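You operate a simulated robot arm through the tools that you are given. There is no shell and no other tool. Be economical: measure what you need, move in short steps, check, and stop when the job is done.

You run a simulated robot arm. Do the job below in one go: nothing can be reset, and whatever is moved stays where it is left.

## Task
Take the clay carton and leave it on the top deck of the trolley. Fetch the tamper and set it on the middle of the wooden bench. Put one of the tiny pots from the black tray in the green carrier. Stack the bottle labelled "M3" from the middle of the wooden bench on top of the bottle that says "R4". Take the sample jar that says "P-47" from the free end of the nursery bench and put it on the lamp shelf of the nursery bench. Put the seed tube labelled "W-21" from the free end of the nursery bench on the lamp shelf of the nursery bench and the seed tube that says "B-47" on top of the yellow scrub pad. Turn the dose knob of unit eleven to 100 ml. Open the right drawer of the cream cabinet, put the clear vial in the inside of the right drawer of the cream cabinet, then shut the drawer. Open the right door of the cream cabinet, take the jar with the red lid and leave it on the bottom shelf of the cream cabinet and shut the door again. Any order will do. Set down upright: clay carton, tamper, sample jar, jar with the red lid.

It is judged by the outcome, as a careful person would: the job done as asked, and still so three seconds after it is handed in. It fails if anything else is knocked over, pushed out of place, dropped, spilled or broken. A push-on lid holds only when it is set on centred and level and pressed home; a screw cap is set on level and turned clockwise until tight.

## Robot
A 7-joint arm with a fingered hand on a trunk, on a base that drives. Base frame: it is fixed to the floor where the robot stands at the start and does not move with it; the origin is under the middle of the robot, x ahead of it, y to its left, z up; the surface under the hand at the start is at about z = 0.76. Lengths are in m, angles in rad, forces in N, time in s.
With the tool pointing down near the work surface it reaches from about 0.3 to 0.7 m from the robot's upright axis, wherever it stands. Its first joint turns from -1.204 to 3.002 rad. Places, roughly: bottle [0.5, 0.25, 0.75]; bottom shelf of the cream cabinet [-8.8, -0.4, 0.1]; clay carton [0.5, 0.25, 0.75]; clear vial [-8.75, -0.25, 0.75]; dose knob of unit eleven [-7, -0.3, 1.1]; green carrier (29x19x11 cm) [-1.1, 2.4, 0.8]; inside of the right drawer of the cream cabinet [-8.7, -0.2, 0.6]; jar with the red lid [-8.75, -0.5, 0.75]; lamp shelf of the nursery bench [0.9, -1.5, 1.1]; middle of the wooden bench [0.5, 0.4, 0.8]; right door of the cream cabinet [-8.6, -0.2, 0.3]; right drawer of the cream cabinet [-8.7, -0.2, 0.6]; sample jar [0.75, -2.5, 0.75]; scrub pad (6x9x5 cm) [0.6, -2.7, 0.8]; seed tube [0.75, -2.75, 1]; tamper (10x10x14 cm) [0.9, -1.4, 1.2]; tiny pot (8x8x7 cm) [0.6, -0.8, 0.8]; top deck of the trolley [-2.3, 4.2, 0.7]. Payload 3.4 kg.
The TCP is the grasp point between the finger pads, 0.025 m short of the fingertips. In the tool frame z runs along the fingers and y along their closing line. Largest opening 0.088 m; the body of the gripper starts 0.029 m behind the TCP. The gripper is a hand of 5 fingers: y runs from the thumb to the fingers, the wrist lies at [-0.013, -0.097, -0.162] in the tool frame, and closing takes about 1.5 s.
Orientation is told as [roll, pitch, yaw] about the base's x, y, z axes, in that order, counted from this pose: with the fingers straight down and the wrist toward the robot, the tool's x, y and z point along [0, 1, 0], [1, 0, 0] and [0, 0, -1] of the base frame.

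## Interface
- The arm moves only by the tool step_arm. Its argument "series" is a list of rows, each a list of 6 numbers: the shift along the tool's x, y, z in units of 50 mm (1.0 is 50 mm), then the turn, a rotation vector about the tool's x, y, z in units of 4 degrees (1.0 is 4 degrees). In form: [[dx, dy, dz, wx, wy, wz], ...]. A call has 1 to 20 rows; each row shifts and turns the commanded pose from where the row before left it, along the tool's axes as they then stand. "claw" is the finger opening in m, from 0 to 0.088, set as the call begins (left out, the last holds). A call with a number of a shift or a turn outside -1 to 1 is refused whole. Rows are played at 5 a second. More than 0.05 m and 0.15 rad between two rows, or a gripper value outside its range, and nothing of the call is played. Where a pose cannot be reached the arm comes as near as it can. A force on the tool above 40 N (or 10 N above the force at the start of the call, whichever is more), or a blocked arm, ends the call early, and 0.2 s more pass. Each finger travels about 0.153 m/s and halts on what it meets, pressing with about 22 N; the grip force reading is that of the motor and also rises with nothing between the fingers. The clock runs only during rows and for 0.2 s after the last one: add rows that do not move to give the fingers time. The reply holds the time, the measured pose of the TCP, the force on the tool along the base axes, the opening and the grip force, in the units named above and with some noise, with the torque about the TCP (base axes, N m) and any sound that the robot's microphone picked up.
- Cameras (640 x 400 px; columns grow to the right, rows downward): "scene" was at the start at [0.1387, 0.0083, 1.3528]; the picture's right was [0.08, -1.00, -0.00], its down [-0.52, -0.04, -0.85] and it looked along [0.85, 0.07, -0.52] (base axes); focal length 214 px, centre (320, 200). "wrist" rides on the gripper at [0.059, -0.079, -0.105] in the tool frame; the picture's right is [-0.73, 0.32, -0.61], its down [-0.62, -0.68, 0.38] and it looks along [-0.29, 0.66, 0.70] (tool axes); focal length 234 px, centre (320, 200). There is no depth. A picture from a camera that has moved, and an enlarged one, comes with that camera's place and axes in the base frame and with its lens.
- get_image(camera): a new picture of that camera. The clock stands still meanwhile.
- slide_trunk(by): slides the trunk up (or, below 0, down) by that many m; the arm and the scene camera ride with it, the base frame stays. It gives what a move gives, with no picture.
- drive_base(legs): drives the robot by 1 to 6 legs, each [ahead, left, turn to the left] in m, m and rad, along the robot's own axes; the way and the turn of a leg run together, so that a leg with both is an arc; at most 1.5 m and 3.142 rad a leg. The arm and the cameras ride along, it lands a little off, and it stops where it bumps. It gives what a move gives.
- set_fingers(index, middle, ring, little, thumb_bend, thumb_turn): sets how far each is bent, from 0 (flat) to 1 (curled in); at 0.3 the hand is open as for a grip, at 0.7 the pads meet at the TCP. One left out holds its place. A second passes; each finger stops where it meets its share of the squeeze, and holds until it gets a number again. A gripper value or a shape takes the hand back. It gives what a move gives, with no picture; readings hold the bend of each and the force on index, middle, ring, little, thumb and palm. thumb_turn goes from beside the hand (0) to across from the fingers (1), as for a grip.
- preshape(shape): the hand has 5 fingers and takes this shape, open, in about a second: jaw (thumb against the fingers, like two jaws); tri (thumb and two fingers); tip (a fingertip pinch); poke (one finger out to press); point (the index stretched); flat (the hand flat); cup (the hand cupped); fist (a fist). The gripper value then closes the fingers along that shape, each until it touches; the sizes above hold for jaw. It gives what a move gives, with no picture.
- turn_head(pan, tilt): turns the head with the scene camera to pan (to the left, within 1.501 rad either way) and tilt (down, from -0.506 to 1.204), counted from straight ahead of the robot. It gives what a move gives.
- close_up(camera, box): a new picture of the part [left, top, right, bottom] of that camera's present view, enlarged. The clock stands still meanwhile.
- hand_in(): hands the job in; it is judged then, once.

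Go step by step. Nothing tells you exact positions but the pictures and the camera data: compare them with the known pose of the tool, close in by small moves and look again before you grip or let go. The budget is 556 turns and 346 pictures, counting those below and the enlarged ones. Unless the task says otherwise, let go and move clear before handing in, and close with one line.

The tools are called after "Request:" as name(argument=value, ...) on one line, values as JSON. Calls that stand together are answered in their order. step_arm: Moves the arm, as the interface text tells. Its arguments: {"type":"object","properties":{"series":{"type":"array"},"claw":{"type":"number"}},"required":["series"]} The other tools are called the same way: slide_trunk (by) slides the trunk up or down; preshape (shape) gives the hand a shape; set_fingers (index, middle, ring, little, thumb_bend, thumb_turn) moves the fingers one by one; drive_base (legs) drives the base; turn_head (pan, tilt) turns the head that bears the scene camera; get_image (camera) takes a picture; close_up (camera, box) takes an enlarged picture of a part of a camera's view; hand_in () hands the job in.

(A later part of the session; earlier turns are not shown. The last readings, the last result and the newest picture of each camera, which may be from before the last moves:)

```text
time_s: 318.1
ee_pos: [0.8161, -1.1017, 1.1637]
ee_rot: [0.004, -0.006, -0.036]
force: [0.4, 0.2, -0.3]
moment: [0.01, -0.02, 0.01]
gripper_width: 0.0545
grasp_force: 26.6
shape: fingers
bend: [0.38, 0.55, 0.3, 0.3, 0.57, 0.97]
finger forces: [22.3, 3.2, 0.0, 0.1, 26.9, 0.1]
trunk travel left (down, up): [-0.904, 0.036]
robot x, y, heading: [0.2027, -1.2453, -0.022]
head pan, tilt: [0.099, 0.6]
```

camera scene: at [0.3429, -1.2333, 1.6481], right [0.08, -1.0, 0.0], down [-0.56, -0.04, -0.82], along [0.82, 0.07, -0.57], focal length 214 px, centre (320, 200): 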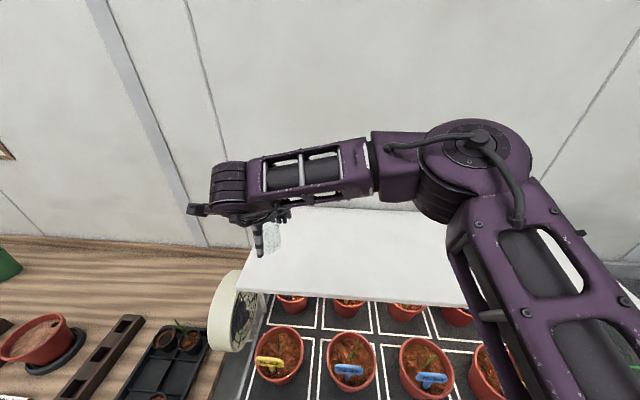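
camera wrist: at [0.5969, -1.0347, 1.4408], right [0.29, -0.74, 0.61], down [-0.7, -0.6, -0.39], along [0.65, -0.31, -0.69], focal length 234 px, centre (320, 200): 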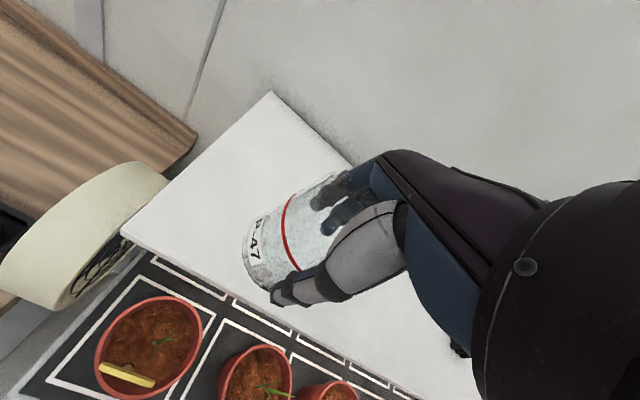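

Request:
step_arm(series=[[0, 0, 0.07, 0, 0, 0], [0, 0, 0, 0, 0, 0]])

Request:
step_arm(series=[[0, 0, 0.06, 0, 0, 0], [0, 0, 0, 0, 0, 0]])

Request:
step_arm(series=[[0, 0, 0.06, 0, 0, 0], [0, 0, 0, 0, 0, 0]])

Request:
close_up(camera="wrist", box=[220, 140, 440, 330])

```text
time_s: 318.8
ee_pos: [0.8164, -1.1016, 1.162]
ee_rot: [0.004, -0.007, -0.035]
force: [0.2, 0.8, 6.5]
moment: [-0.09, -0.11, 0.04]
gripper_width: 0.0549
grasp_force: 28.8
shape: fingers
bend: [0.38, 0.55, 0.3, 0.3, 0.57, 0.97]
finger forces: [24.4, 4.4, 0.0, 0.0, 28.5, 0.0]
trunk travel left (down, up): [-0.904, 0.036]
robot x, y, heading: [0.2073, -1.2402, -0.024]
head pan, tilt: [0.099, 0.6]
```

```text
time_s: 319.4
ee_pos: [0.8149, -1.1006, 1.1605]
ee_rot: [0.005, -0.011, -0.035]
force: [2.7, 3.4, 18.4]
moment: [-0.19, -0.29, 0.07]
gripper_width: 0.055
grasp_force: 31.8
shape: fingers
bend: [0.37, 0.54, 0.3, 0.3, 0.58, 0.97]
finger forces: [28.3, 5.4, 0.1, 0.0, 29.6, 0.0]
trunk travel left (down, up): [-0.904, 0.036]
robot x, y, heading: [0.2034, -1.2413, -0.023]
head pan, tilt: [0.099, 0.6]
```

```text
time_s: 319.9
ee_pos: [0.8131, -1.0984, 1.1591]
ee_rot: [0.005, -0.013, -0.035]
force: [4.6, 9.0, 31.2]
moment: [-0.36, -0.43, 0.1]
gripper_width: 0.0551
grasp_force: 35.1
shape: fingers
bend: [0.36, 0.54, 0.3, 0.3, 0.58, 0.96]
finger forces: [32.4, 6.5, 0.0, 0.0, 30.9, 0.1]
trunk travel left (down, up): [-0.904, 0.036]
robot x, y, heading: [0.2057, -1.2387, -0.023]
head pan, tilt: [0.099, 0.6]
```

```text
2.11 times, centred on (330, 235) of wrist
camera zoom: at [0.7348, -1.0383, 1.263], right [0.29, -0.74, 0.61], down [-0.7, -0.6, -0.39], along [0.66, -0.31, -0.69], focal length 493 px, centre (299, 126)
```

zoom: 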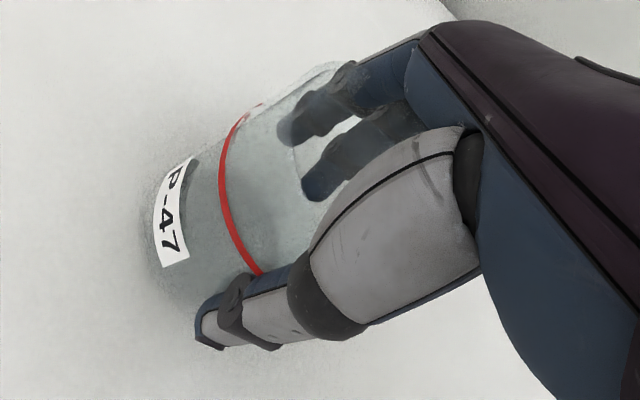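

Request:
step_arm(series=[[0, 0, -0.12, 0, 0, 0], [0, 0, 0, 0, 0, 0]])

Request:
set_fingers(index=0.12, middle=0.12, ring=0.12, little=0.12, thumb_bend=0.05)

Request:
step_arm(series=[[0, 0, -0.3, 0, 0, 0], [0, 0, -0.5, 0, 0, 0], [0, 0, 0, 0, 0, 0]])

Request:
close_up(camera="wrist", box=[200, 140, 440, 360])

Request:
close_up(camera="scene", box=[240, 180, 380, 290])

```text
time_s: 320.6
ee_pos: [0.8151, -1.1008, 1.1607]
ee_rot: [0.001, -0.006, -0.036]
force: [1.6, 2.0, 10.1]
moment: [-0.09, -0.18, 0.03]
gripper_width: 0.0552
grasp_force: 29.1
shape: fingers
bend: [0.36, 0.54, 0.3, 0.3, 0.58, 0.97]
finger forces: [24.4, 5.0, 0.1, 0.0, 27.7, 0.0]
trunk travel left (down, up): [-0.904, 0.036]
robot x, y, heading: [0.2024, -1.2402, -0.022]
head pan, tilt: [0.099, 0.6]
```

```text
time_s: 321.6
ee_pos: [0.8164, -1.101, 1.1616]
ee_rot: [0.005, -0.005, -0.038]
force: [-0.1, 0.3, -0.5]
moment: [-0.02, -0.01, 0.01]
gripper_width: 0.1192
grasp_force: 0.0
shape: fingers
bend: [0.12, 0.12, 0.12, 0.12, 0.05, 0.97]
finger forces: [0.0, 0.0, 0.1, 0.1, 0.0, 0.0]
trunk travel left (down, up): [-0.904, 0.036]
robot x, y, heading: [0.2034, -1.2401, -0.02]
head pan, tilt: [0.099, 0.6]
```

```text
time_s: 322.4
ee_pos: [0.8155, -1.1015, 1.2004]
ee_rot: [0.002, -0.004, -0.037]
force: [-0.5, 0.2, -0.3]
moment: [0.01, 0.01, 0.02]
gripper_width: 0.1192
grasp_force: 0.0
shape: fingers
bend: [0.12, 0.12, 0.12, 0.12, 0.05, 0.97]
finger forces: [0.1, 0.0, 0.0, 0.0, 0.1, 0.1]
trunk travel left (down, up): [-0.904, 0.036]
robot x, y, heading: [0.2072, -1.2426, -0.021]
head pan, tilt: [0.099, 0.6]
```

```text
1.82 times, centred on (320, 250) of wrist
camera zoom: at [0.7382, -1.0395, 1.3048], right [0.29, -0.74, 0.61], down [-0.7, -0.6, -0.39], along [0.65, -0.31, -0.69], focal length 426 px, centre (320, 109)
```

zoom: 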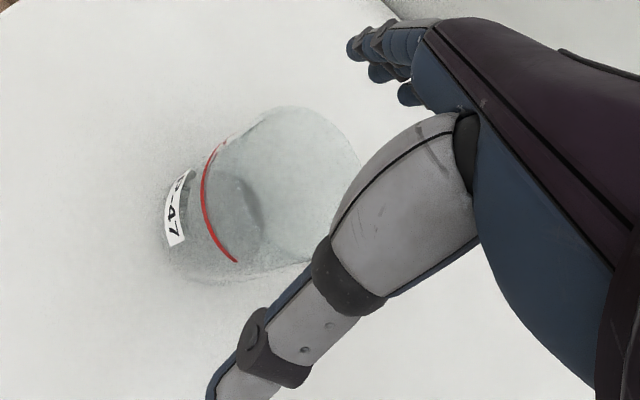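

```text
3.64 times, centred on (310, 235) of scene
camera zoom: at [0.3424, -1.2331, 1.6481], right [0.08, -1.0, 0.0], down [-0.56, -0.04, -0.82], along [0.82, 0.07, -0.57], focal length 780 px, centre (356, 73)
```

zoom: 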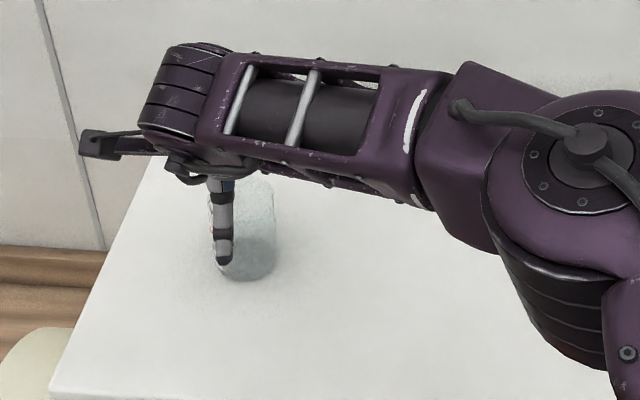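

The jar stayed standing on the shelf. Continue rising, then retract.

Request:
step_arm(series=[[0, 0, -0.8, 0, 0, 0], [0, 0, -0.8, 0, 0, 0], [0, 0, -0.8, 0, 0, 0], [0, 0, 0, 0, 0, 0]])

Request:
get_image(camera="wrist")

Request:
step_arm(series=[[-0.3, -0.8, 0, 0, 0, 0], [-0.3, -0.8, 0, 0, 0, 0], [-0.3, -0.8, 0, 0, 0, 0], [-0.3, -0.8, 0, 0, 0, 0], [-0.3, -0.8, 0, 0, 0, 0], [0, 0, 0, 0, 0, 0]], claw=0.088)

Request:
get_image(camera="scene")

```text
time_s: 323.4
ee_pos: [0.8164, -1.1, 1.3198]
ee_rot: [0.003, -0.005, -0.034]
force: [0.3, -0.3, -0.5]
moment: [0.01, -0.04, -0.02]
gripper_width: 0.1192
grasp_force: 0.0
shape: fingers
bend: [0.12, 0.12, 0.12, 0.12, 0.05, 0.97]
finger forces: [0.0, 0.1, 0.0, 0.1, 0.1, 0.0]
trunk travel left (down, up): [-0.904, 0.036]
robot x, y, heading: [0.2057, -1.2388, -0.026]
head pan, tilt: [0.099, 0.6]
```

```text
194 pictures are left
camera wrist: at [0.7379, -1.0391, 1.4248], right [0.29, -0.74, 0.61], down [-0.7, -0.6, -0.39], along [0.65, -0.31, -0.69], focal length 234 px, centre (320, 200)
```

wrist: 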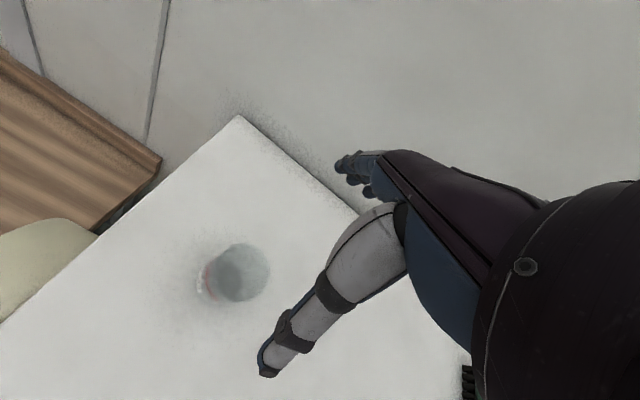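

```text
time_s: 324.8
ee_pos: [0.6143, -1.1708, 1.3192]
ee_rot: [0.003, -0.005, -0.036]
force: [-0.7, 1.3, 0.7]
moment: [-0.02, 0.04, -0.01]
gripper_width: 0.088
grasp_force: 0.1
shape: jaw
bend: [0.3, 0.3, 0.3, 0.3, 0.3, 0.97]
finger forces: [0.0, 0.1, 0.0, 0.0, 0.0, 0.0]
trunk travel left (down, up): [-0.904, 0.036]
robot x, y, heading: [0.2113, -1.2416, -0.019]
head pan, tilt: [0.099, 0.6]
```

```text
193 pictures are left
camera scene: at [0.3435, -1.2331, 1.648], right [0.08, -1.0, 0.0], down [-0.56, -0.04, -0.82], along [0.82, 0.06, -0.57], focal length 214 px, centre (320, 200)
```

scene: 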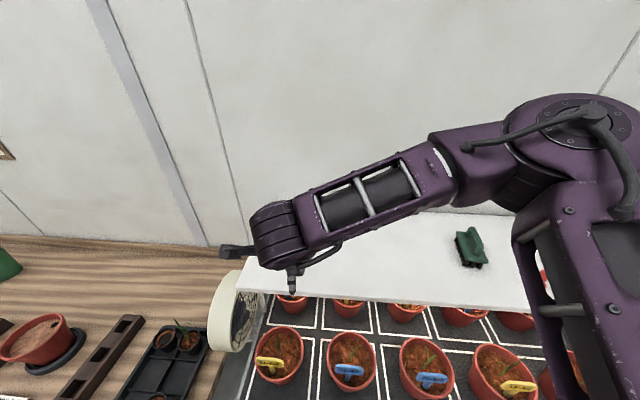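

Jar P-47 is on the shelf. Return to the tubes.

Request:
drive_base(legs=[[-0.06, 0, 0.02], [0, -1.4, 0]])

Request:
step_arm(series=[[0, 0, 0, 0, 0, 1], [0, 0, 0, 0, 0, 1], [0, 0, 0, 0, 0, 1], [0, 0, 0, 0, 0, 1], [0, 0, 0, 0, 0, 1], [0, 0, 0, 0, 0, 1], [0, 0, 0, 0, 0, 1], [0, 0, 0, 0, 0, 1], [0, 0, 0, 0, 0, 1], [0, 0, 0, 0, 0, 1], [0, 0, 0, 0, 0, 1], [0, 0, 0, 0, 0, 1], [0, 0, 0, 0, 0, 1], [0, 0, 0, 0, 0, 1], [0, 0, 0, 0, 0, 1], [0, 0, 0, 0, 0, 0]])

Request:
slide_trunk(by=-0.2)

Request:
turn_head(pan=0.0, tilt=0.65)

Request:
get_image(camera="scene")

Request:
get_image(camera="wrist")

```text
time_s: 332.4
ee_pos: [0.5508, -2.5797, 1.319]
ee_rot: [0.001, -0.006, -0.015]
force: [0.5, 0.4, -0.4]
moment: [-0.01, 0.0, -0.04]
gripper_width: 0.0881
grasp_force: 0.0
shape: jaw
bend: [0.3, 0.3, 0.3, 0.3, 0.3, 0.97]
finger forces: [0.0, 0.0, 0.0, 0.0, 0.0, 0.1]
trunk travel left (down, up): [-0.904, 0.036]
robot x, y, heading: [0.1455, -2.6588, 0.0]
head pan, tilt: [0.099, 0.6]
```

```text
time_s: 335.8
ee_pos: [0.5499, -2.58, 1.3197]
ee_rot: [0.009, -0.001, -1.065]
force: [-0.6, -0.2, 0.0]
moment: [0.01, 0.04, 0.03]
gripper_width: 0.0881
grasp_force: 0.1
shape: jaw
bend: [0.3, 0.3, 0.3, 0.3, 0.3, 0.97]
finger forces: [0.0, 0.0, 0.0, 0.0, 0.0, 0.0]
trunk travel left (down, up): [-0.904, 0.036]
robot x, y, heading: [0.1428, -2.6569, -0.002]
head pan, tilt: [0.099, 0.6]
```

```text
time_s: 337.9
ee_pos: [0.5511, -2.5813, 1.1193]
ee_rot: [0.006, 0.0, -1.063]
force: [-0.6, -0.6, -0.5]
moment: [-0.04, 0.01, 0.0]
gripper_width: 0.0879
grasp_force: 0.0
shape: jaw
bend: [0.3, 0.3, 0.3, 0.3, 0.3, 0.97]
finger forces: [0.0, 0.1, 0.0, 0.1, 0.1, 0.0]
trunk travel left (down, up): [-0.704, 0.236]
robot x, y, heading: [0.1384, -2.6624, 0.001]
head pan, tilt: [0.099, 0.6]
```

```text
time_s: 338.6
ee_pos: [0.5509, -2.58, 1.1203]
ee_rot: [0.007, 0.0, -1.063]
force: [-0.3, -0.4, 0.5]
moment: [-0.01, -0.03, 0.0]
gripper_width: 0.088
grasp_force: 0.1
shape: jaw
bend: [0.3, 0.3, 0.3, 0.3, 0.3, 0.97]
finger forces: [0.0, 0.0, 0.1, 0.0, 0.1, 0.0]
trunk travel left (down, up): [-0.704, 0.236]
robot x, y, heading: [0.1407, -2.66, -0.001]
head pan, tilt: [0.0, 0.649]
```

```text
192 pictures are left
camera scene: at [0.2793, -2.6572, 1.4439], right [0.0, -1.0, 0.0], down [-0.6, 0.0, -0.8], along [0.8, 0.0, -0.6], focal length 214 px, centre (320, 200)
```

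scene: 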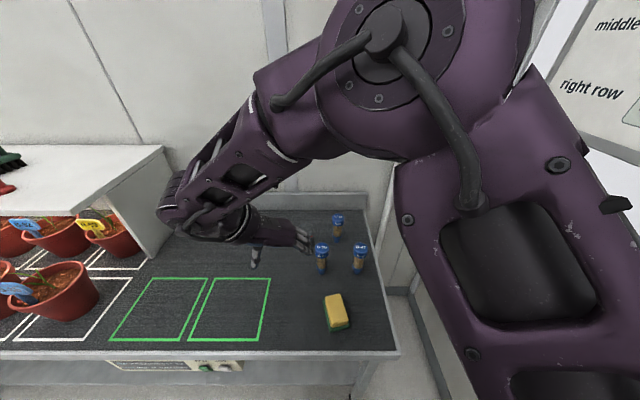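

```text
191 pictures are left
camera wrist: at [0.562, -2.4828, 1.2245], right [-0.48, -0.64, 0.6], down [-0.87, 0.29, -0.39], along [0.07, -0.71, -0.7], focal length 234 px, centre (320, 200)
```

wrist: 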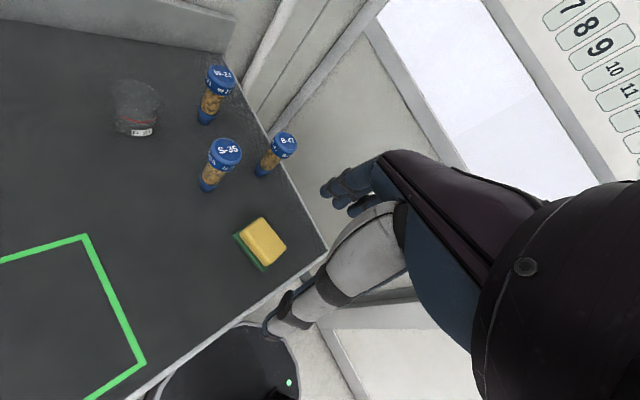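

Request:
drive_base(legs=[[0.07, 0, 0]])

Request:
slide_trunk(by=-0.1)

Request:
get_image(camera="wrist")

```text
time_s: 339.6
ee_pos: [0.6188, -2.5805, 1.1196]
ee_rot: [0.004, 0.0, -1.063]
force: [0.1, -0.5, -0.6]
moment: [0.01, 0.03, 0.01]
gripper_width: 0.0883
grasp_force: 0.1
shape: jaw
bend: [0.3, 0.3, 0.3, 0.3, 0.3, 0.97]
finger forces: [0.0, 0.0, 0.0, 0.0, 0.0, 0.0]
trunk travel left (down, up): [-0.704, 0.236]
robot x, y, heading: [0.2123, -2.6568, -0.003]
head pan, tilt: [0.0, 0.649]
```

```text
time_s: 341.0
ee_pos: [0.6197, -2.5811, 1.021]
ee_rot: [0.008, 0.0, -1.063]
force: [0.7, 0.1, -0.7]
moment: [0.0, 0.05, 0.02]
gripper_width: 0.088
grasp_force: 0.1
shape: jaw
bend: [0.3, 0.3, 0.3, 0.3, 0.3, 0.97]
finger forces: [0.1, 0.1, 0.1, 0.0, 0.0, 0.1]
trunk travel left (down, up): [-0.604, 0.336]
robot x, y, heading: [0.2131, -2.6586, -0.001]
head pan, tilt: [0.0, 0.649]
```

```text
190 pictures are left
camera wrist: at [0.6318, -2.4829, 1.1247], right [-0.48, -0.64, 0.6], down [-0.87, 0.29, -0.39], along [0.07, -0.71, -0.7], focal length 234 px, centre (320, 200)
```

wrist: 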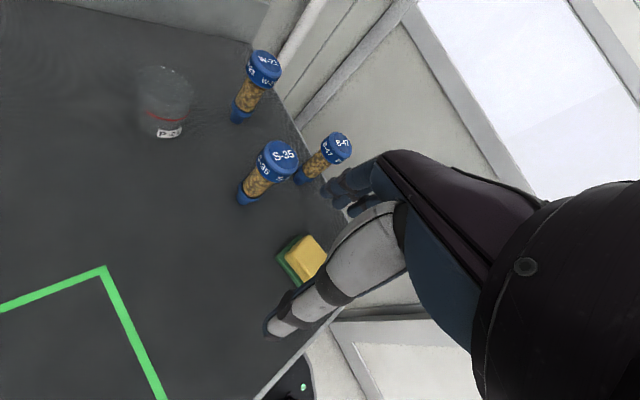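

Request:
step_arm(series=[[0, 0.82, 0, 0, 0, 0], [0, 0.82, 0, 0, 0, 0], [0, 0.82, 0, 0, 0, 0], [0, 0.82, 0, 0, 0, 0], [0, 0.82, 0, 0, 0, 0], [0, 0.82, 0, 0, 0, 0], [0, 0, 0.5, 0, 0, 0], [0, 0, 0, 0, 0, 0]])

Request:
get_image(camera="wrist")

Request:
get_image(camera="scene")

```text
time_s: 342.8
ee_pos: [0.742, -2.7955, 0.9951]
ee_rot: [0.006, 0.001, -1.065]
force: [-0.3, 0.4, 0.7]
moment: [-0.02, 0.01, 0.01]
gripper_width: 0.0881
grasp_force: 0.2
shape: jaw
bend: [0.3, 0.3, 0.3, 0.3, 0.3, 0.97]
finger forces: [0.0, 0.0, 0.0, 0.0, 0.0, 0.1]
trunk travel left (down, up): [-0.604, 0.336]
robot x, y, heading: [0.2135, -2.6595, 0.003]
head pan, tilt: [0.0, 0.649]
```

```text
189 pictures are left
camera wrist: at [0.7528, -2.6986, 1.1001], right [-0.48, -0.64, 0.6], down [-0.87, 0.29, -0.39], along [0.07, -0.71, -0.7], focal length 234 px, centre (320, 200)
```

wrist: 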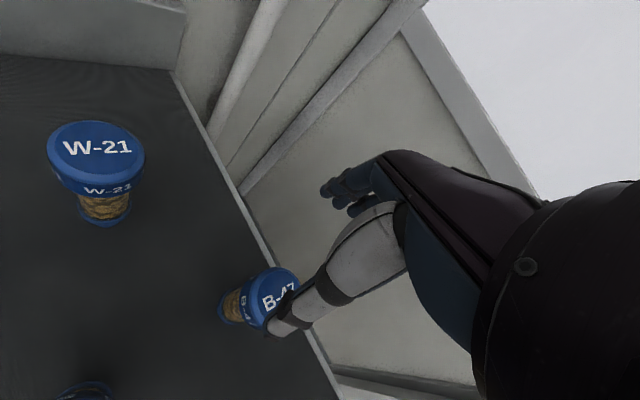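

```text
188 pictures are left
camera scene: at [0.3488, -2.6578, 1.3439], right [0.0, -1.0, 0.0], down [-0.6, 0.0, -0.8], along [0.8, 0.0, -0.6], focal length 214 px, centre (320, 200)
```

scene: 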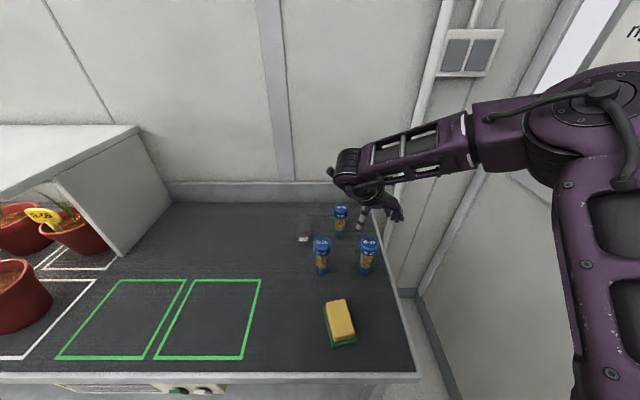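

Better triangulation puts the nursery bench at z≈0.79 and the tube tops at ≈0.925; B-47 at (0.724, -2.785), W-21 at (0.858, -2.722). Descend on B-47.

Request:
step_arm(series=[[0, -0.36, 0.3, 0, 0, 0], [0, 0, 0.4, 0, 0, 0], [0, 0, 0, 0, 0, 0]])

Request:
close_up(camera="wrist", box=[200, 160, 420, 360])

Request:
close_up(camera="scene", box=[300, 130, 460, 290])

```text
time_s: 343.6
ee_pos: [0.7316, -2.7807, 0.9616]
ee_rot: [0.007, -0.002, -1.062]
force: [0.2, 0.7, 0.3]
moment: [0.01, 0.02, 0.0]
gripper_width: 0.0883
grasp_force: 0.0
shape: jaw
bend: [0.3, 0.3, 0.3, 0.3, 0.3, 0.97]
finger forces: [0.0, 0.1, 0.0, 0.0, 0.1, 0.0]
trunk travel left (down, up): [-0.604, 0.336]
robot x, y, heading: [0.2161, -2.6582, 0.004]
head pan, tilt: [0.0, 0.649]
```

```text
2.00 times, centred on (310, 260) of wrist
camera zoom: at [0.7433, -2.6829, 1.0656], right [-0.48, -0.64, 0.6], down [-0.87, 0.29, -0.39], along [0.07, -0.71, -0.7], focal length 468 px, centre (340, 80)
```

zoom: 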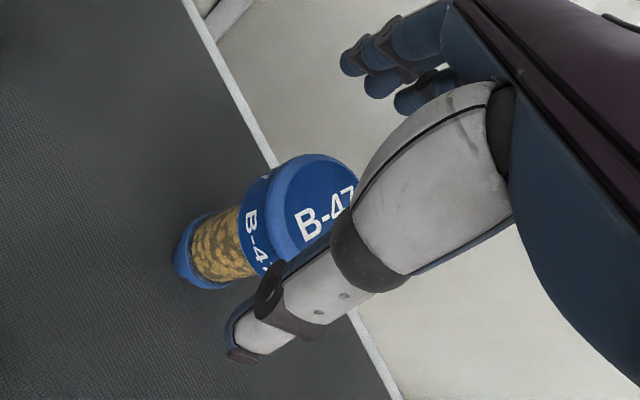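

```text
2.50 times, centred on (380, 210) of scene
camera zoom: at [0.349, -2.6569, 1.3439], right [0.0, -1.0, 0.0], down [-0.6, 0.0, -0.8], along [0.8, 0.0, -0.6], focal length 536 px, centre (170, 175)
```

zoom: 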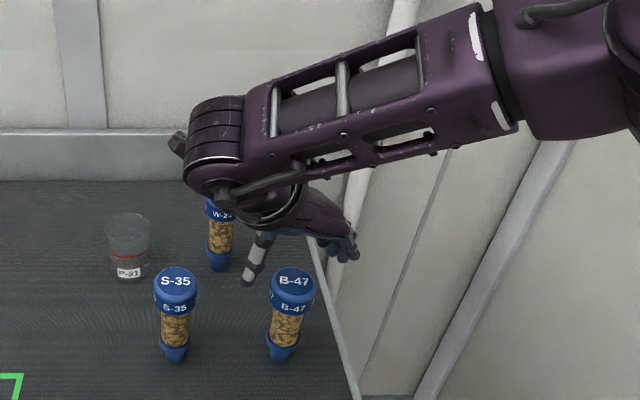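

Request:
step_arm(series=[[0, 0, 0.4, 0, 0, 0], [0, 0, 0.4, 0, 0, 0], [0, 0, 0.3, 0, 0, 0], [0, 0, 0, 0, 0, 0]])

Request:
step_arm(series=[[0, 0, 0, 0, 0, 0], [0, 0, 0, 0, 0, 0], [0, 0, 0, 0, 0, 0], [0, 0, 0, 0, 0, 0], [0, 0, 0, 0, 0, 0], [0, 0, 0, 0, 0, 0], [0, 0, 0, 0, 0, 0]], claw=0.02)

Request:
close_up(camera="wrist", box=[200, 160, 420, 360])

Request:
close_up(camera="scene", box=[300, 130, 460, 290])

```text
time_s: 344.6
ee_pos: [0.7326, -2.7805, 0.9042]
ee_rot: [0.007, 0.001, -1.063]
force: [-0.6, 0.6, -0.2]
moment: [0.01, 0.04, 0.0]
gripper_width: 0.0879
grasp_force: 0.1
shape: jaw
bend: [0.3, 0.3, 0.3, 0.3, 0.3, 0.97]
finger forces: [0.1, 0.0, 0.0, 0.1, 0.0, 0.1]
trunk travel left (down, up): [-0.604, 0.336]
robot x, y, heading: [0.2127, -2.6597, -0.004]
head pan, tilt: [0.0, 0.649]
```

```text
time_s: 346.2
ee_pos: [0.7327, -2.7805, 0.9041]
ee_rot: [0.008, 0.001, -1.063]
force: [-0.3, -0.1, 0.5]
moment: [-0.03, -0.03, 0.0]
gripper_width: 0.0216
grasp_force: 0.1
shape: jaw
bend: [0.73, 0.56, 0.54, 0.52, 0.73, 1.0]
finger forces: [0.0, 1.2, 1.0, 0.1, 1.9, 0.1]
trunk travel left (down, up): [-0.604, 0.336]
robot x, y, heading: [0.2139, -2.6559, 0.005]
head pan, tilt: [0.0, 0.649]
```

```text
2.00 times, centred on (310, 260) of wrist
camera zoom: at [0.7446, -2.6825, 1.0094], right [-0.48, -0.64, 0.6], down [-0.87, 0.29, -0.39], along [0.07, -0.71, -0.7], focal length 468 px, centre (340, 80)
```

zoom: 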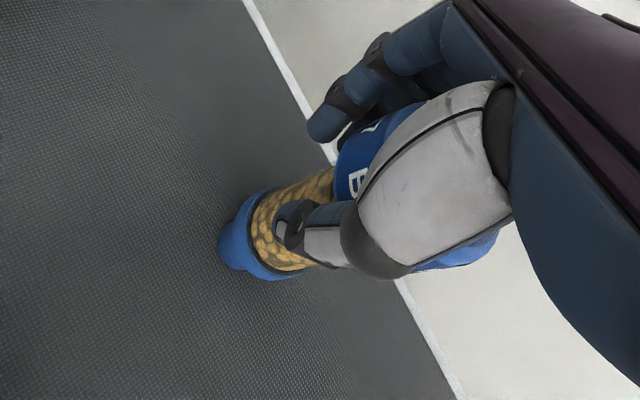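

```text
2.50 times, centred on (380, 210) of scene
camera zoom: at [0.3494, -2.6575, 1.3439], right [0.0, -1.0, 0.0], down [-0.6, 0.0, -0.8], along [0.8, 0.0, -0.6], focal length 536 px, centre (170, 175)
```

zoom: 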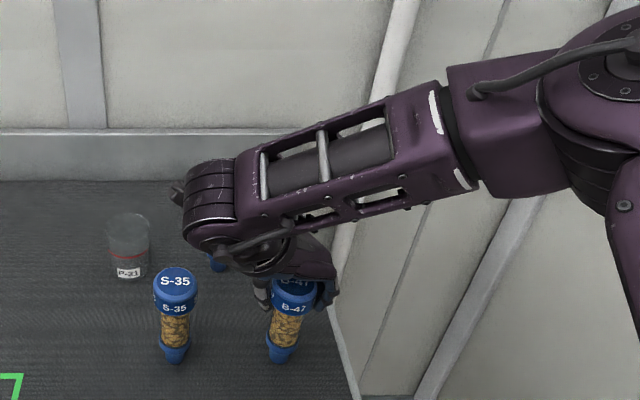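

Index passed beside the cap. Open, shift 2 cm along −tool x, and re-close.

Request:
step_arm(series=[[0, 0, 0, 0, 0, 0], [0, 0, 0, 0, 0, 0], [0, 0, 0, 0, 0, 0], [0, 0, 0, 0, 0, 0]], claw=0.088)

Request:
close_up(camera="wrist", box=[200, 160, 420, 360])

Request:
close_up(camera="scene", box=[300, 130, 460, 290])

```text
time_s: 347.2
ee_pos: [0.7329, -2.7801, 0.9037]
ee_rot: [0.008, -0.001, -1.061]
force: [0.2, -0.5, 0.2]
moment: [0.0, -0.01, -0.02]
gripper_width: 0.0878
grasp_force: 0.1
shape: jaw
bend: [0.3, 0.3, 0.3, 0.3, 0.3, 0.98]
finger forces: [0.0, 0.1, 0.0, 0.1, 0.0, 0.1]
trunk travel left (down, up): [-0.604, 0.336]
robot x, y, heading: [0.2134, -2.6586, -0.001]
head pan, tilt: [0.0, 0.649]
```

```text
2.00 times, centred on (310, 260) of wrist
camera zoom: at [0.7446, -2.6824, 1.0094], right [-0.48, -0.64, 0.6], down [-0.87, 0.29, -0.39], along [0.07, -0.71, -0.7], focal length 468 px, centre (340, 80)
```

zoom: 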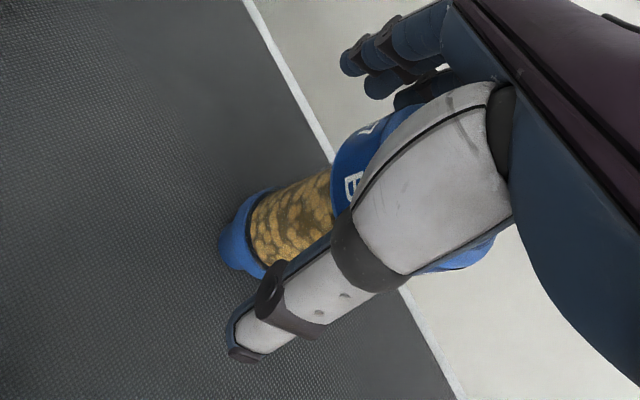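

```text
2.50 times, centred on (380, 210) of scene
camera zoom: at [0.3494, -2.6574, 1.3439], right [0.0, -1.0, 0.0], down [-0.6, 0.0, -0.8], along [0.8, 0.0, -0.6], focal length 536 px, centre (170, 175)
```

zoom: 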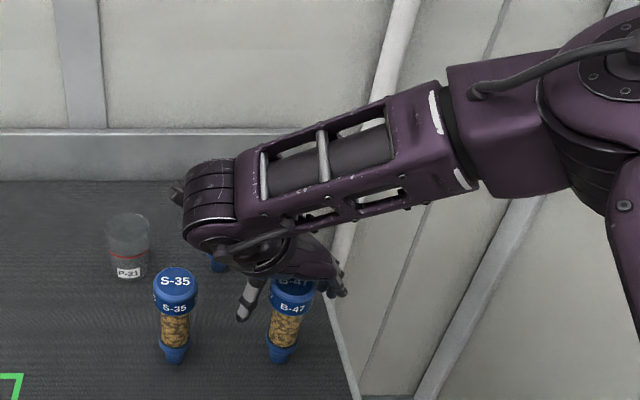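

Request:
step_arm(series=[[-0.2, 0, 0, 0, 0, 0], [-0.16, 0, 0, 0, 0, 0], [0, 0, 0, 0, 0, 0]])

Request:
step_arm(series=[[0, 0, 0, 0, 0, 0], [0, 0, 0, 0, 0, 0], [0, 0, 0, 0, 0, 0], [0, 0, 0, 0, 0, 0], [0, 0, 0, 0, 0, 0], [0, 0, 0, 0, 0, 0], [0, 0, 0, 0, 0, 0]], claw=0.02)

Request:
close_up(camera="wrist", box=[200, 160, 420, 360])

```text
time_s: 348.0
ee_pos: [0.7173, -2.7902, 0.9035]
ee_rot: [0.006, 0.0, -1.062]
force: [1.1, -0.9, 0.2]
moment: [-0.01, 0.01, 0.01]
gripper_width: 0.088
grasp_force: 0.1
shape: jaw
bend: [0.3, 0.3, 0.3, 0.3, 0.3, 0.98]
finger forces: [0.1, 0.0, 0.1, 0.1, 0.1, 0.1]
trunk travel left (down, up): [-0.604, 0.336]
robot x, y, heading: [0.2131, -2.658, -0.0]
head pan, tilt: [0.0, 0.649]
```

```text
time_s: 349.6
ee_pos: [0.7165, -2.788, 0.9048]
ee_rot: [0.007, 0.0, -1.063]
force: [0.1, -0.3, 0.2]
moment: [0.01, -0.01, 0.0]
gripper_width: 0.0279
grasp_force: 21.8
shape: jaw
bend: [0.74, 0.54, 0.59, 0.56, 0.74, 1.0]
finger forces: [13.0, 6.2, 0.0, 0.0, 18.9, 0.0]
trunk travel left (down, up): [-0.604, 0.336]
robot x, y, heading: [0.2106, -2.6581, 0.0]
head pan, tilt: [0.0, 0.649]
```

```text
2.00 times, centred on (310, 260) of wrist
camera zoom: at [0.7284, -2.6916, 1.0089], right [-0.48, -0.64, 0.6], down [-0.87, 0.29, -0.39], along [0.07, -0.71, -0.7], focal length 468 px, centre (340, 80)
```

zoom: 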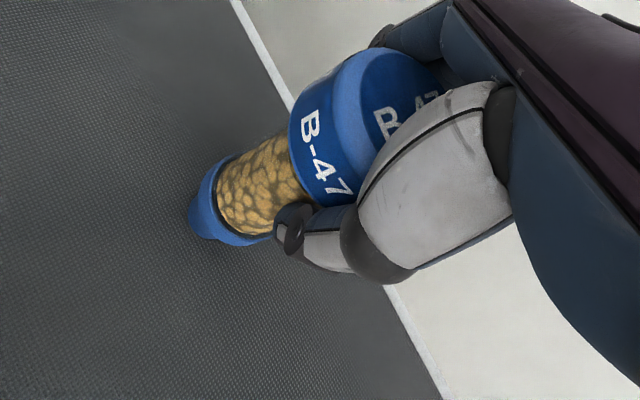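

Good grip. Lift clear and carry toward the pad.

Request:
step_arm(series=[[0, 0, -0.3, 0, 0, 0], [0, 0, -0.5, 0, 0, 0], [0, 0, -0.6, 0, 0, 0], [0, 0, -0.7, 0, 0, 0], [-0.4, -0.72, 0, 0, 0, 0], [-0.4, -0.72, 0, 0, 0, 0], [-0.4, -0.72, 0, 0, 0, 0], [-0.4, -0.72, 0, 0, 0, 0], [0, 0, 0, 0, 0, 0]])

Request:
get_image(camera="wrist")

Request:
close_up(camera="scene", box=[260, 200, 420, 360])

```text
time_s: 351.6
ee_pos: [0.5748, -2.7022, 1.0074]
ee_rot: [0.004, -0.001, -1.063]
force: [0.5, 0.1, -0.9]
moment: [0.03, 0.0, -0.02]
gripper_width: 0.0278
grasp_force: 21.9
shape: jaw
bend: [0.74, 0.54, 0.59, 0.56, 0.74, 1.0]
finger forces: [12.9, 6.3, 0.1, 0.0, 19.0, 0.1]
trunk travel left (down, up): [-0.604, 0.336]
robot x, y, heading: [0.2106, -2.6583, 0.001]
head pan, tilt: [0.0, 0.649]
```

```text
180 pictures are left
camera wrist: at [0.5864, -2.6045, 1.1121], right [-0.48, -0.64, 0.6], down [-0.87, 0.29, -0.39], along [0.07, -0.71, -0.7], focal length 234 px, centre (320, 200)
```

wrist: 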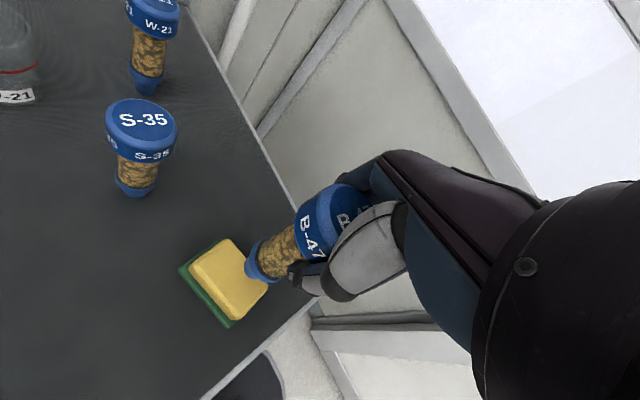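

```text
2.50 times, centred on (340, 280) of scene
camera zoom: at [0.35, -2.6583, 1.3438], right [0.0, -1.0, 0.0], down [-0.61, 0.0, -0.8], along [0.8, 0.0, -0.61], focal length 536 px, centre (270, 0)
```

zoom: 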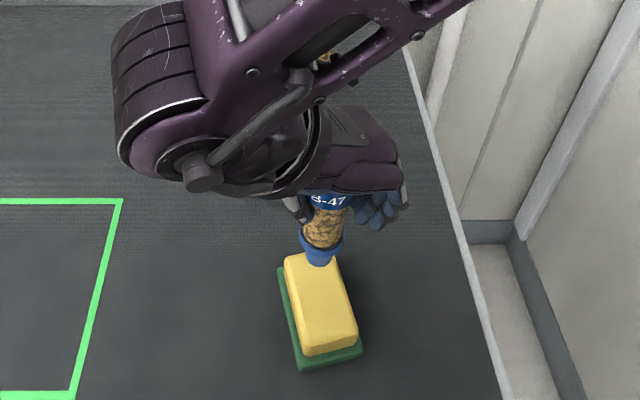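

Tube is right over the pad's centre. Lower.

Request:
step_arm(series=[[-0.07, -0.04, 0.4, 0, 0, 0], [0, 0, 0.3, 0, 0, 0], [0, 0, 0, 0, 0, 0]])

Request:
step_arm(series=[[0, 0, 0.1, 0, 0, 0], [0, 0, 0, 0, 0, 0]])

Request:
step_arm(series=[[0, 0, 0.08, 0, 0, 0], [0, 0, 0, 0, 0, 0]])

Request:
close_up(camera="scene", box=[300, 250, 380, 350])

```text
time_s: 352.4
ee_pos: [0.5702, -2.7005, 0.9724]
ee_rot: [0.007, -0.001, -1.064]
force: [0.1, -0.3, -0.9]
moment: [-0.01, 0.02, 0.01]
gripper_width: 0.0277
grasp_force: 22.7
shape: jaw
bend: [0.74, 0.54, 0.59, 0.56, 0.74, 1.0]
finger forces: [12.9, 6.2, 0.0, 0.0, 18.9, 0.0]
trunk travel left (down, up): [-0.604, 0.336]
robot x, y, heading: [0.2124, -2.6573, -0.001]
head pan, tilt: [0.0, 0.649]
```

```text
time_s: 353.0
ee_pos: [0.5709, -2.7009, 0.9681]
ee_rot: [0.006, -0.001, -1.064]
force: [-0.1, -1.1, -0.4]
moment: [0.02, 0.01, -0.03]
gripper_width: 0.0279
grasp_force: 21.8
shape: jaw
bend: [0.74, 0.54, 0.59, 0.56, 0.74, 1.0]
finger forces: [12.9, 6.2, 0.1, 0.0, 18.9, 0.0]
trunk travel left (down, up): [-0.604, 0.336]
robot x, y, heading: [0.2154, -2.659, -0.0]
head pan, tilt: [0.0, 0.649]
```

```text
time_s: 353.6
ee_pos: [0.5718, -2.7007, 0.9647]
ee_rot: [0.006, 0.001, -1.063]
force: [-0.4, 0.4, -0.7]
moment: [0.01, 0.0, 0.0]
gripper_width: 0.0277
grasp_force: 22.6
shape: jaw
bend: [0.74, 0.54, 0.59, 0.56, 0.74, 1.0]
finger forces: [13.0, 6.3, 0.0, 0.1, 18.9, 0.0]
trunk travel left (down, up): [-0.604, 0.336]
robot x, y, heading: [0.2162, -2.6596, -0.0]
head pan, tilt: [0.0, 0.649]
```

```text
4.00 times, centred on (340, 300) of scene
camera zoom: at [0.3493, -2.6574, 1.3439], right [0.0, -1.0, 0.0], down [-0.6, 0.0, -0.8], along [0.8, 0.0, -0.6], focal length 858 px, centre (240, -200)
```

zoom: 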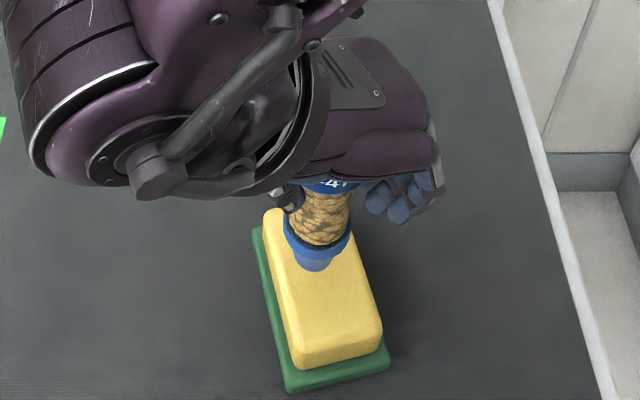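

Request:
step_arm(series=[[0, 0, 0.08, 0, 0, 0], [0, 0, 0, 0, 0, 0]])

Request:
step_arm(series=[[0, 0, 0.08, 0, 0, 0], [0, 0, 0, 0, 0, 0]])

Request:
step_arm(series=[[0, 0, 0.08, 0, 0, 0], [0, 0, 0, 0, 0, 0]])

Request:
close_up(camera="scene", box=[300, 250, 380, 350])

```text
time_s: 354.2
ee_pos: [0.5725, -2.7015, 0.9606]
ee_rot: [0.007, 0.0, -1.061]
force: [0.0, 0.4, -0.6]
moment: [0.01, 0.02, -0.01]
gripper_width: 0.0277
grasp_force: 21.6
shape: jaw
bend: [0.74, 0.54, 0.59, 0.56, 0.74, 1.0]
finger forces: [12.9, 6.2, 0.0, 0.0, 18.9, 0.1]
trunk travel left (down, up): [-0.604, 0.336]
robot x, y, heading: [0.2157, -2.6552, 0.003]
head pan, tilt: [0.0, 0.649]
```

```text
time_s: 354.8
ee_pos: [0.5721, -2.7016, 0.9563]
ee_rot: [0.003, 0.0, -1.062]
force: [-0.2, 0.2, 0.5]
moment: [0.01, 0.02, -0.02]
gripper_width: 0.0276
grasp_force: 21.8
shape: jaw
bend: [0.74, 0.54, 0.59, 0.56, 0.74, 1.0]
finger forces: [12.9, 6.2, 0.0, 0.0, 19.0, 0.1]
trunk travel left (down, up): [-0.604, 0.336]
robot x, y, heading: [0.2131, -2.6625, 0.0]
head pan, tilt: [0.0, 0.649]
```

```text
time_s: 355.4
ee_pos: [0.5716, -2.7016, 0.9525]
ee_rot: [0.006, 0.001, -1.062]
force: [-0.4, 0.2, -0.9]
moment: [0.05, 0.0, 0.01]
gripper_width: 0.0276
grasp_force: 22.2
shape: jaw
bend: [0.74, 0.54, 0.59, 0.56, 0.74, 1.0]
finger forces: [12.9, 6.2, 0.1, 0.1, 18.9, 0.0]
trunk travel left (down, up): [-0.604, 0.336]
robot x, y, heading: [0.2148, -2.6571, 0.002]
head pan, tilt: [0.0, 0.649]
```

```text
4.00 times, centred on (340, 300) of scene
camera zoom: at [0.3493, -2.6574, 1.3439], right [0.0, -1.0, 0.0], down [-0.6, 0.0, -0.8], along [0.8, 0.0, -0.6], focal length 858 px, centre (240, -200)
```

zoom: 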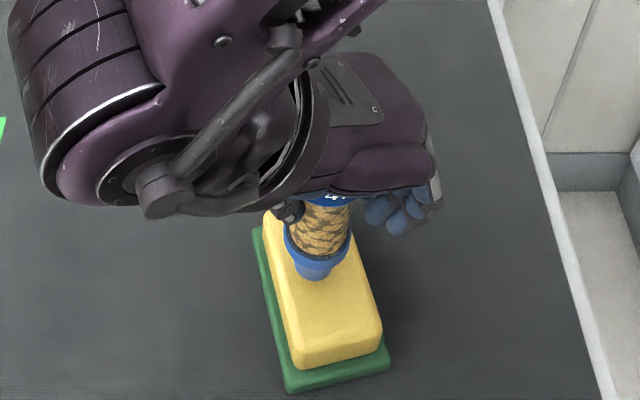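

Request:
step_arm(series=[[0, 0, 0.08, 0, 0, 0], [0, 0, 0, 0, 0, 0]])

Request:
step_arm(series=[[0, 0, 0.08, 0, 0, 0], [0, 0, 0, 0, 0, 0]])

Request:
step_arm(series=[[0, 0, 0.06, 0, 0, 0], [0, 0, 0, 0, 0, 0]])

Request:
close_up(camera="scene", box=[300, 250, 380, 350])

```text
time_s: 356.0
ee_pos: [0.5728, -2.7006, 0.9486]
ee_rot: [0.007, 0.0, -1.064]
force: [0.9, 0.2, -0.5]
moment: [-0.05, 0.01, 0.0]
gripper_width: 0.0277
grasp_force: 21.7
shape: jaw
bend: [0.74, 0.54, 0.59, 0.56, 0.74, 1.0]
finger forces: [12.9, 6.2, 0.0, 0.1, 18.9, 0.0]
trunk travel left (down, up): [-0.604, 0.336]
robot x, y, heading: [0.2109, -2.6569, -0.002]
head pan, tilt: [0.0, 0.649]
```

```text
time_s: 356.6
ee_pos: [0.5727, -2.7008, 0.9455]
ee_rot: [0.006, -0.002, -1.064]
force: [0.5, 0.2, 3.2]
moment: [-0.03, -0.03, -0.02]
gripper_width: 0.0279
grasp_force: 22.0
shape: jaw
bend: [0.74, 0.54, 0.59, 0.56, 0.74, 1.0]
finger forces: [13.1, 6.3, 0.0, 0.0, 19.3, 0.1]
trunk travel left (down, up): [-0.604, 0.336]
robot x, y, heading: [0.2121, -2.6591, -0.001]
head pan, tilt: [0.0, 0.649]
```

```text
time_s: 357.2
ee_pos: [0.5706, -2.7009, 0.9433]
ee_rot: [0.009, -0.006, -1.062]
force: [0.7, 1.2, 21.9]
moment: [-0.05, -0.03, -0.01]
gripper_width: 0.0289
grasp_force: 22.2
shape: jaw
bend: [0.74, 0.54, 0.59, 0.56, 0.74, 1.0]
finger forces: [14.9, 7.7, 0.0, 0.0, 22.1, 0.0]
trunk travel left (down, up): [-0.604, 0.336]
robot x, y, heading: [0.2137, -2.6584, -0.001]
head pan, tilt: [0.0, 0.649]
```

```text
4.00 times, centred on (340, 300) of scene
camera zoom: at [0.3473, -2.6569, 1.3444], right [0.0, -1.0, 0.0], down [-0.6, 0.0, -0.8], along [0.8, 0.0, -0.6], focal length 858 px, centre (240, -200)
```

zoom: 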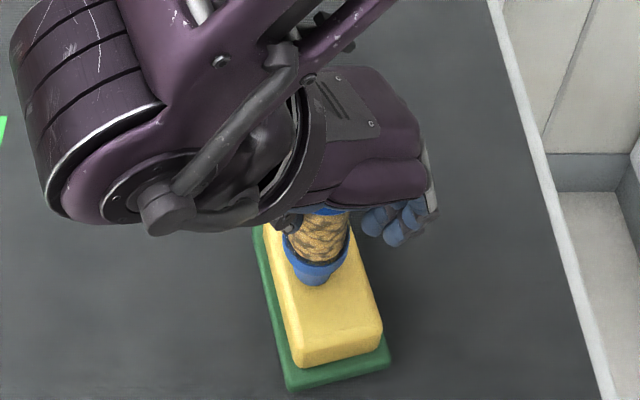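

Contact. Ease and release.

Request:
step_arm(series=[[0, 0, -0.05, 0, 0, 0], [0, 0, 0, 0, 0, 0]])

Request:
step_arm(series=[[0, 0, 0, 0, 0, 0], [0, 0, 0, 0, 0, 0], [0, 0, 0, 0, 0, 0], [0, 0, 0, 0, 0, 0]], claw=0.088)

Request:
close_up(camera="wrist", box=[200, 160, 420, 360])

Request:
close_up(camera="scene", box=[300, 250, 380, 350])

```text
time_s: 357.8
ee_pos: [0.5715, -2.6998, 0.9439]
ee_rot: [0.005, 0.001, -1.063]
force: [-0.2, 0.3, 5.9]
moment: [-0.01, -0.04, 0.01]
gripper_width: 0.0288
grasp_force: 22.2
shape: jaw
bend: [0.74, 0.54, 0.59, 0.56, 0.74, 1.0]
finger forces: [14.0, 7.1, 0.0, 0.0, 21.5, 0.0]
trunk travel left (down, up): [-0.604, 0.336]
robot x, y, heading: [0.2116, -2.6627, -0.004]
head pan, tilt: [0.0, 0.649]
```

```text
time_s: 358.8
ee_pos: [0.5724, -2.702, 0.9452]
ee_rot: [0.006, 0.001, -1.063]
force: [0.1, -0.3, -0.2]
moment: [0.0, 0.02, 0.03]
gripper_width: 0.0877
grasp_force: 0.0
shape: jaw
bend: [0.3, 0.3, 0.3, 0.3, 0.3, 0.98]
finger forces: [0.0, 0.0, 0.1, 0.1, 0.1, 0.0]
trunk travel left (down, up): [-0.604, 0.336]
robot x, y, heading: [0.215, -2.6604, -0.001]
head pan, tilt: [0.0, 0.649]
```

```text
2.00 times, centred on (310, 260) of wrist
camera zoom: at [0.5837, -2.6036, 1.0498], right [-0.48, -0.64, 0.6], down [-0.87, 0.29, -0.39], along [0.07, -0.71, -0.7], focal length 468 px, centre (340, 80)
```

zoom: 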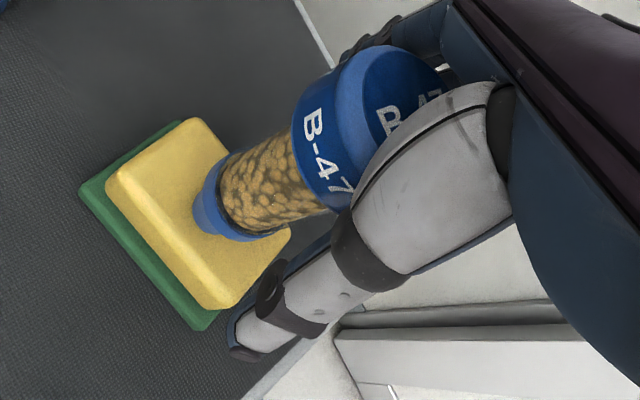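

```text
4.00 times, centred on (340, 300) of scene
camera zoom: at [0.3494, -2.6574, 1.3438], right [0.0, -1.0, 0.0], down [-0.6, 0.0, -0.8], along [0.8, 0.0, -0.6], focal length 858 px, centre (240, -200)
```

zoom: 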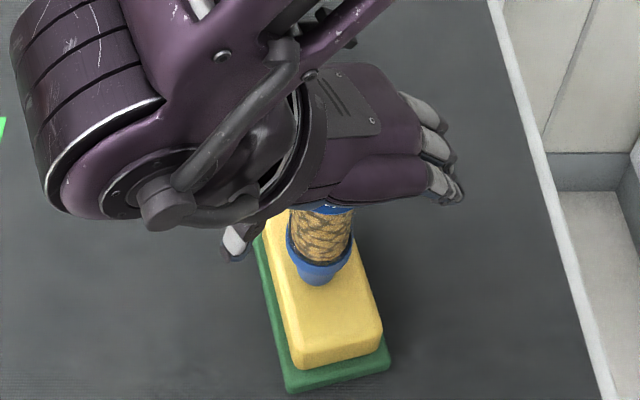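

Request:
step_arm(series=[[0, 0, -0.3, 0, 0, 0], [0, 0, -0.6, 0, 0, 0], [0, 0, -0.8, 0, 0, 0], [0, 0, -0.7, 0, 0, 0], [0.8, 0.54, 0, 0, 0, 0], [0.8, 0.54, 0, 0, 0, 0], [0.8, 0.54, 0, 0, 0, 0], [0.8, 0.54, 0, 0, 0, 0], [0.8, 0.54, 0, 0, 0, 0], [0.68, 0.46, 0, 0, 0, 0], [0, 0, 0.8, 0, 0, 0], [0, 0, 0, 0, 0, 0]])

Request:
get_image(camera="wrist")

Request:
get_image(camera="scene")

```text
time_s: 361.4
ee_pos: [0.8521, -2.7222, 1.0252]
ee_rot: [0.007, -0.002, -1.063]
force: [0.3, -0.3, 0.2]
moment: [0.0, -0.02, 0.03]
gripper_width: 0.0876
grasp_force: 0.0
shape: jaw
bend: [0.3, 0.3, 0.3, 0.3, 0.3, 0.98]
finger forces: [0.0, 0.0, 0.0, 0.0, 0.0, 0.1]
trunk travel left (down, up): [-0.604, 0.336]
robot x, y, heading: [0.2135, -2.6588, -0.002]
head pan, tilt: [0.0, 0.649]
```

```text
173 pictures are left
camera wrist: at [0.8643, -2.6254, 1.1304], right [-0.48, -0.64, 0.6], down [-0.87, 0.29, -0.39], along [0.07, -0.71, -0.7], focal length 234 px, centre (320, 200)
```

wrist: 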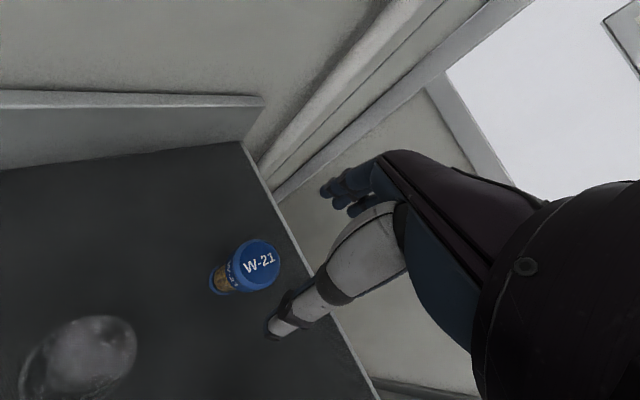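

```text
172 pictures are left
camera scene: at [0.349, -2.6569, 1.3439], right [0.0, -1.0, 0.0], down [-0.6, 0.0, -0.8], along [0.8, 0.0, -0.6], focal length 214 px, centre (320, 200)
```

scene: 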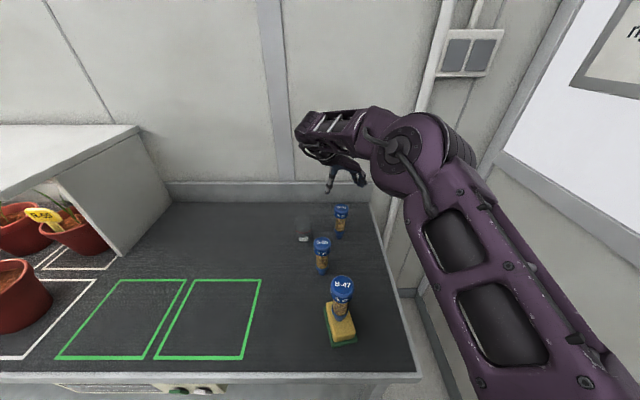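

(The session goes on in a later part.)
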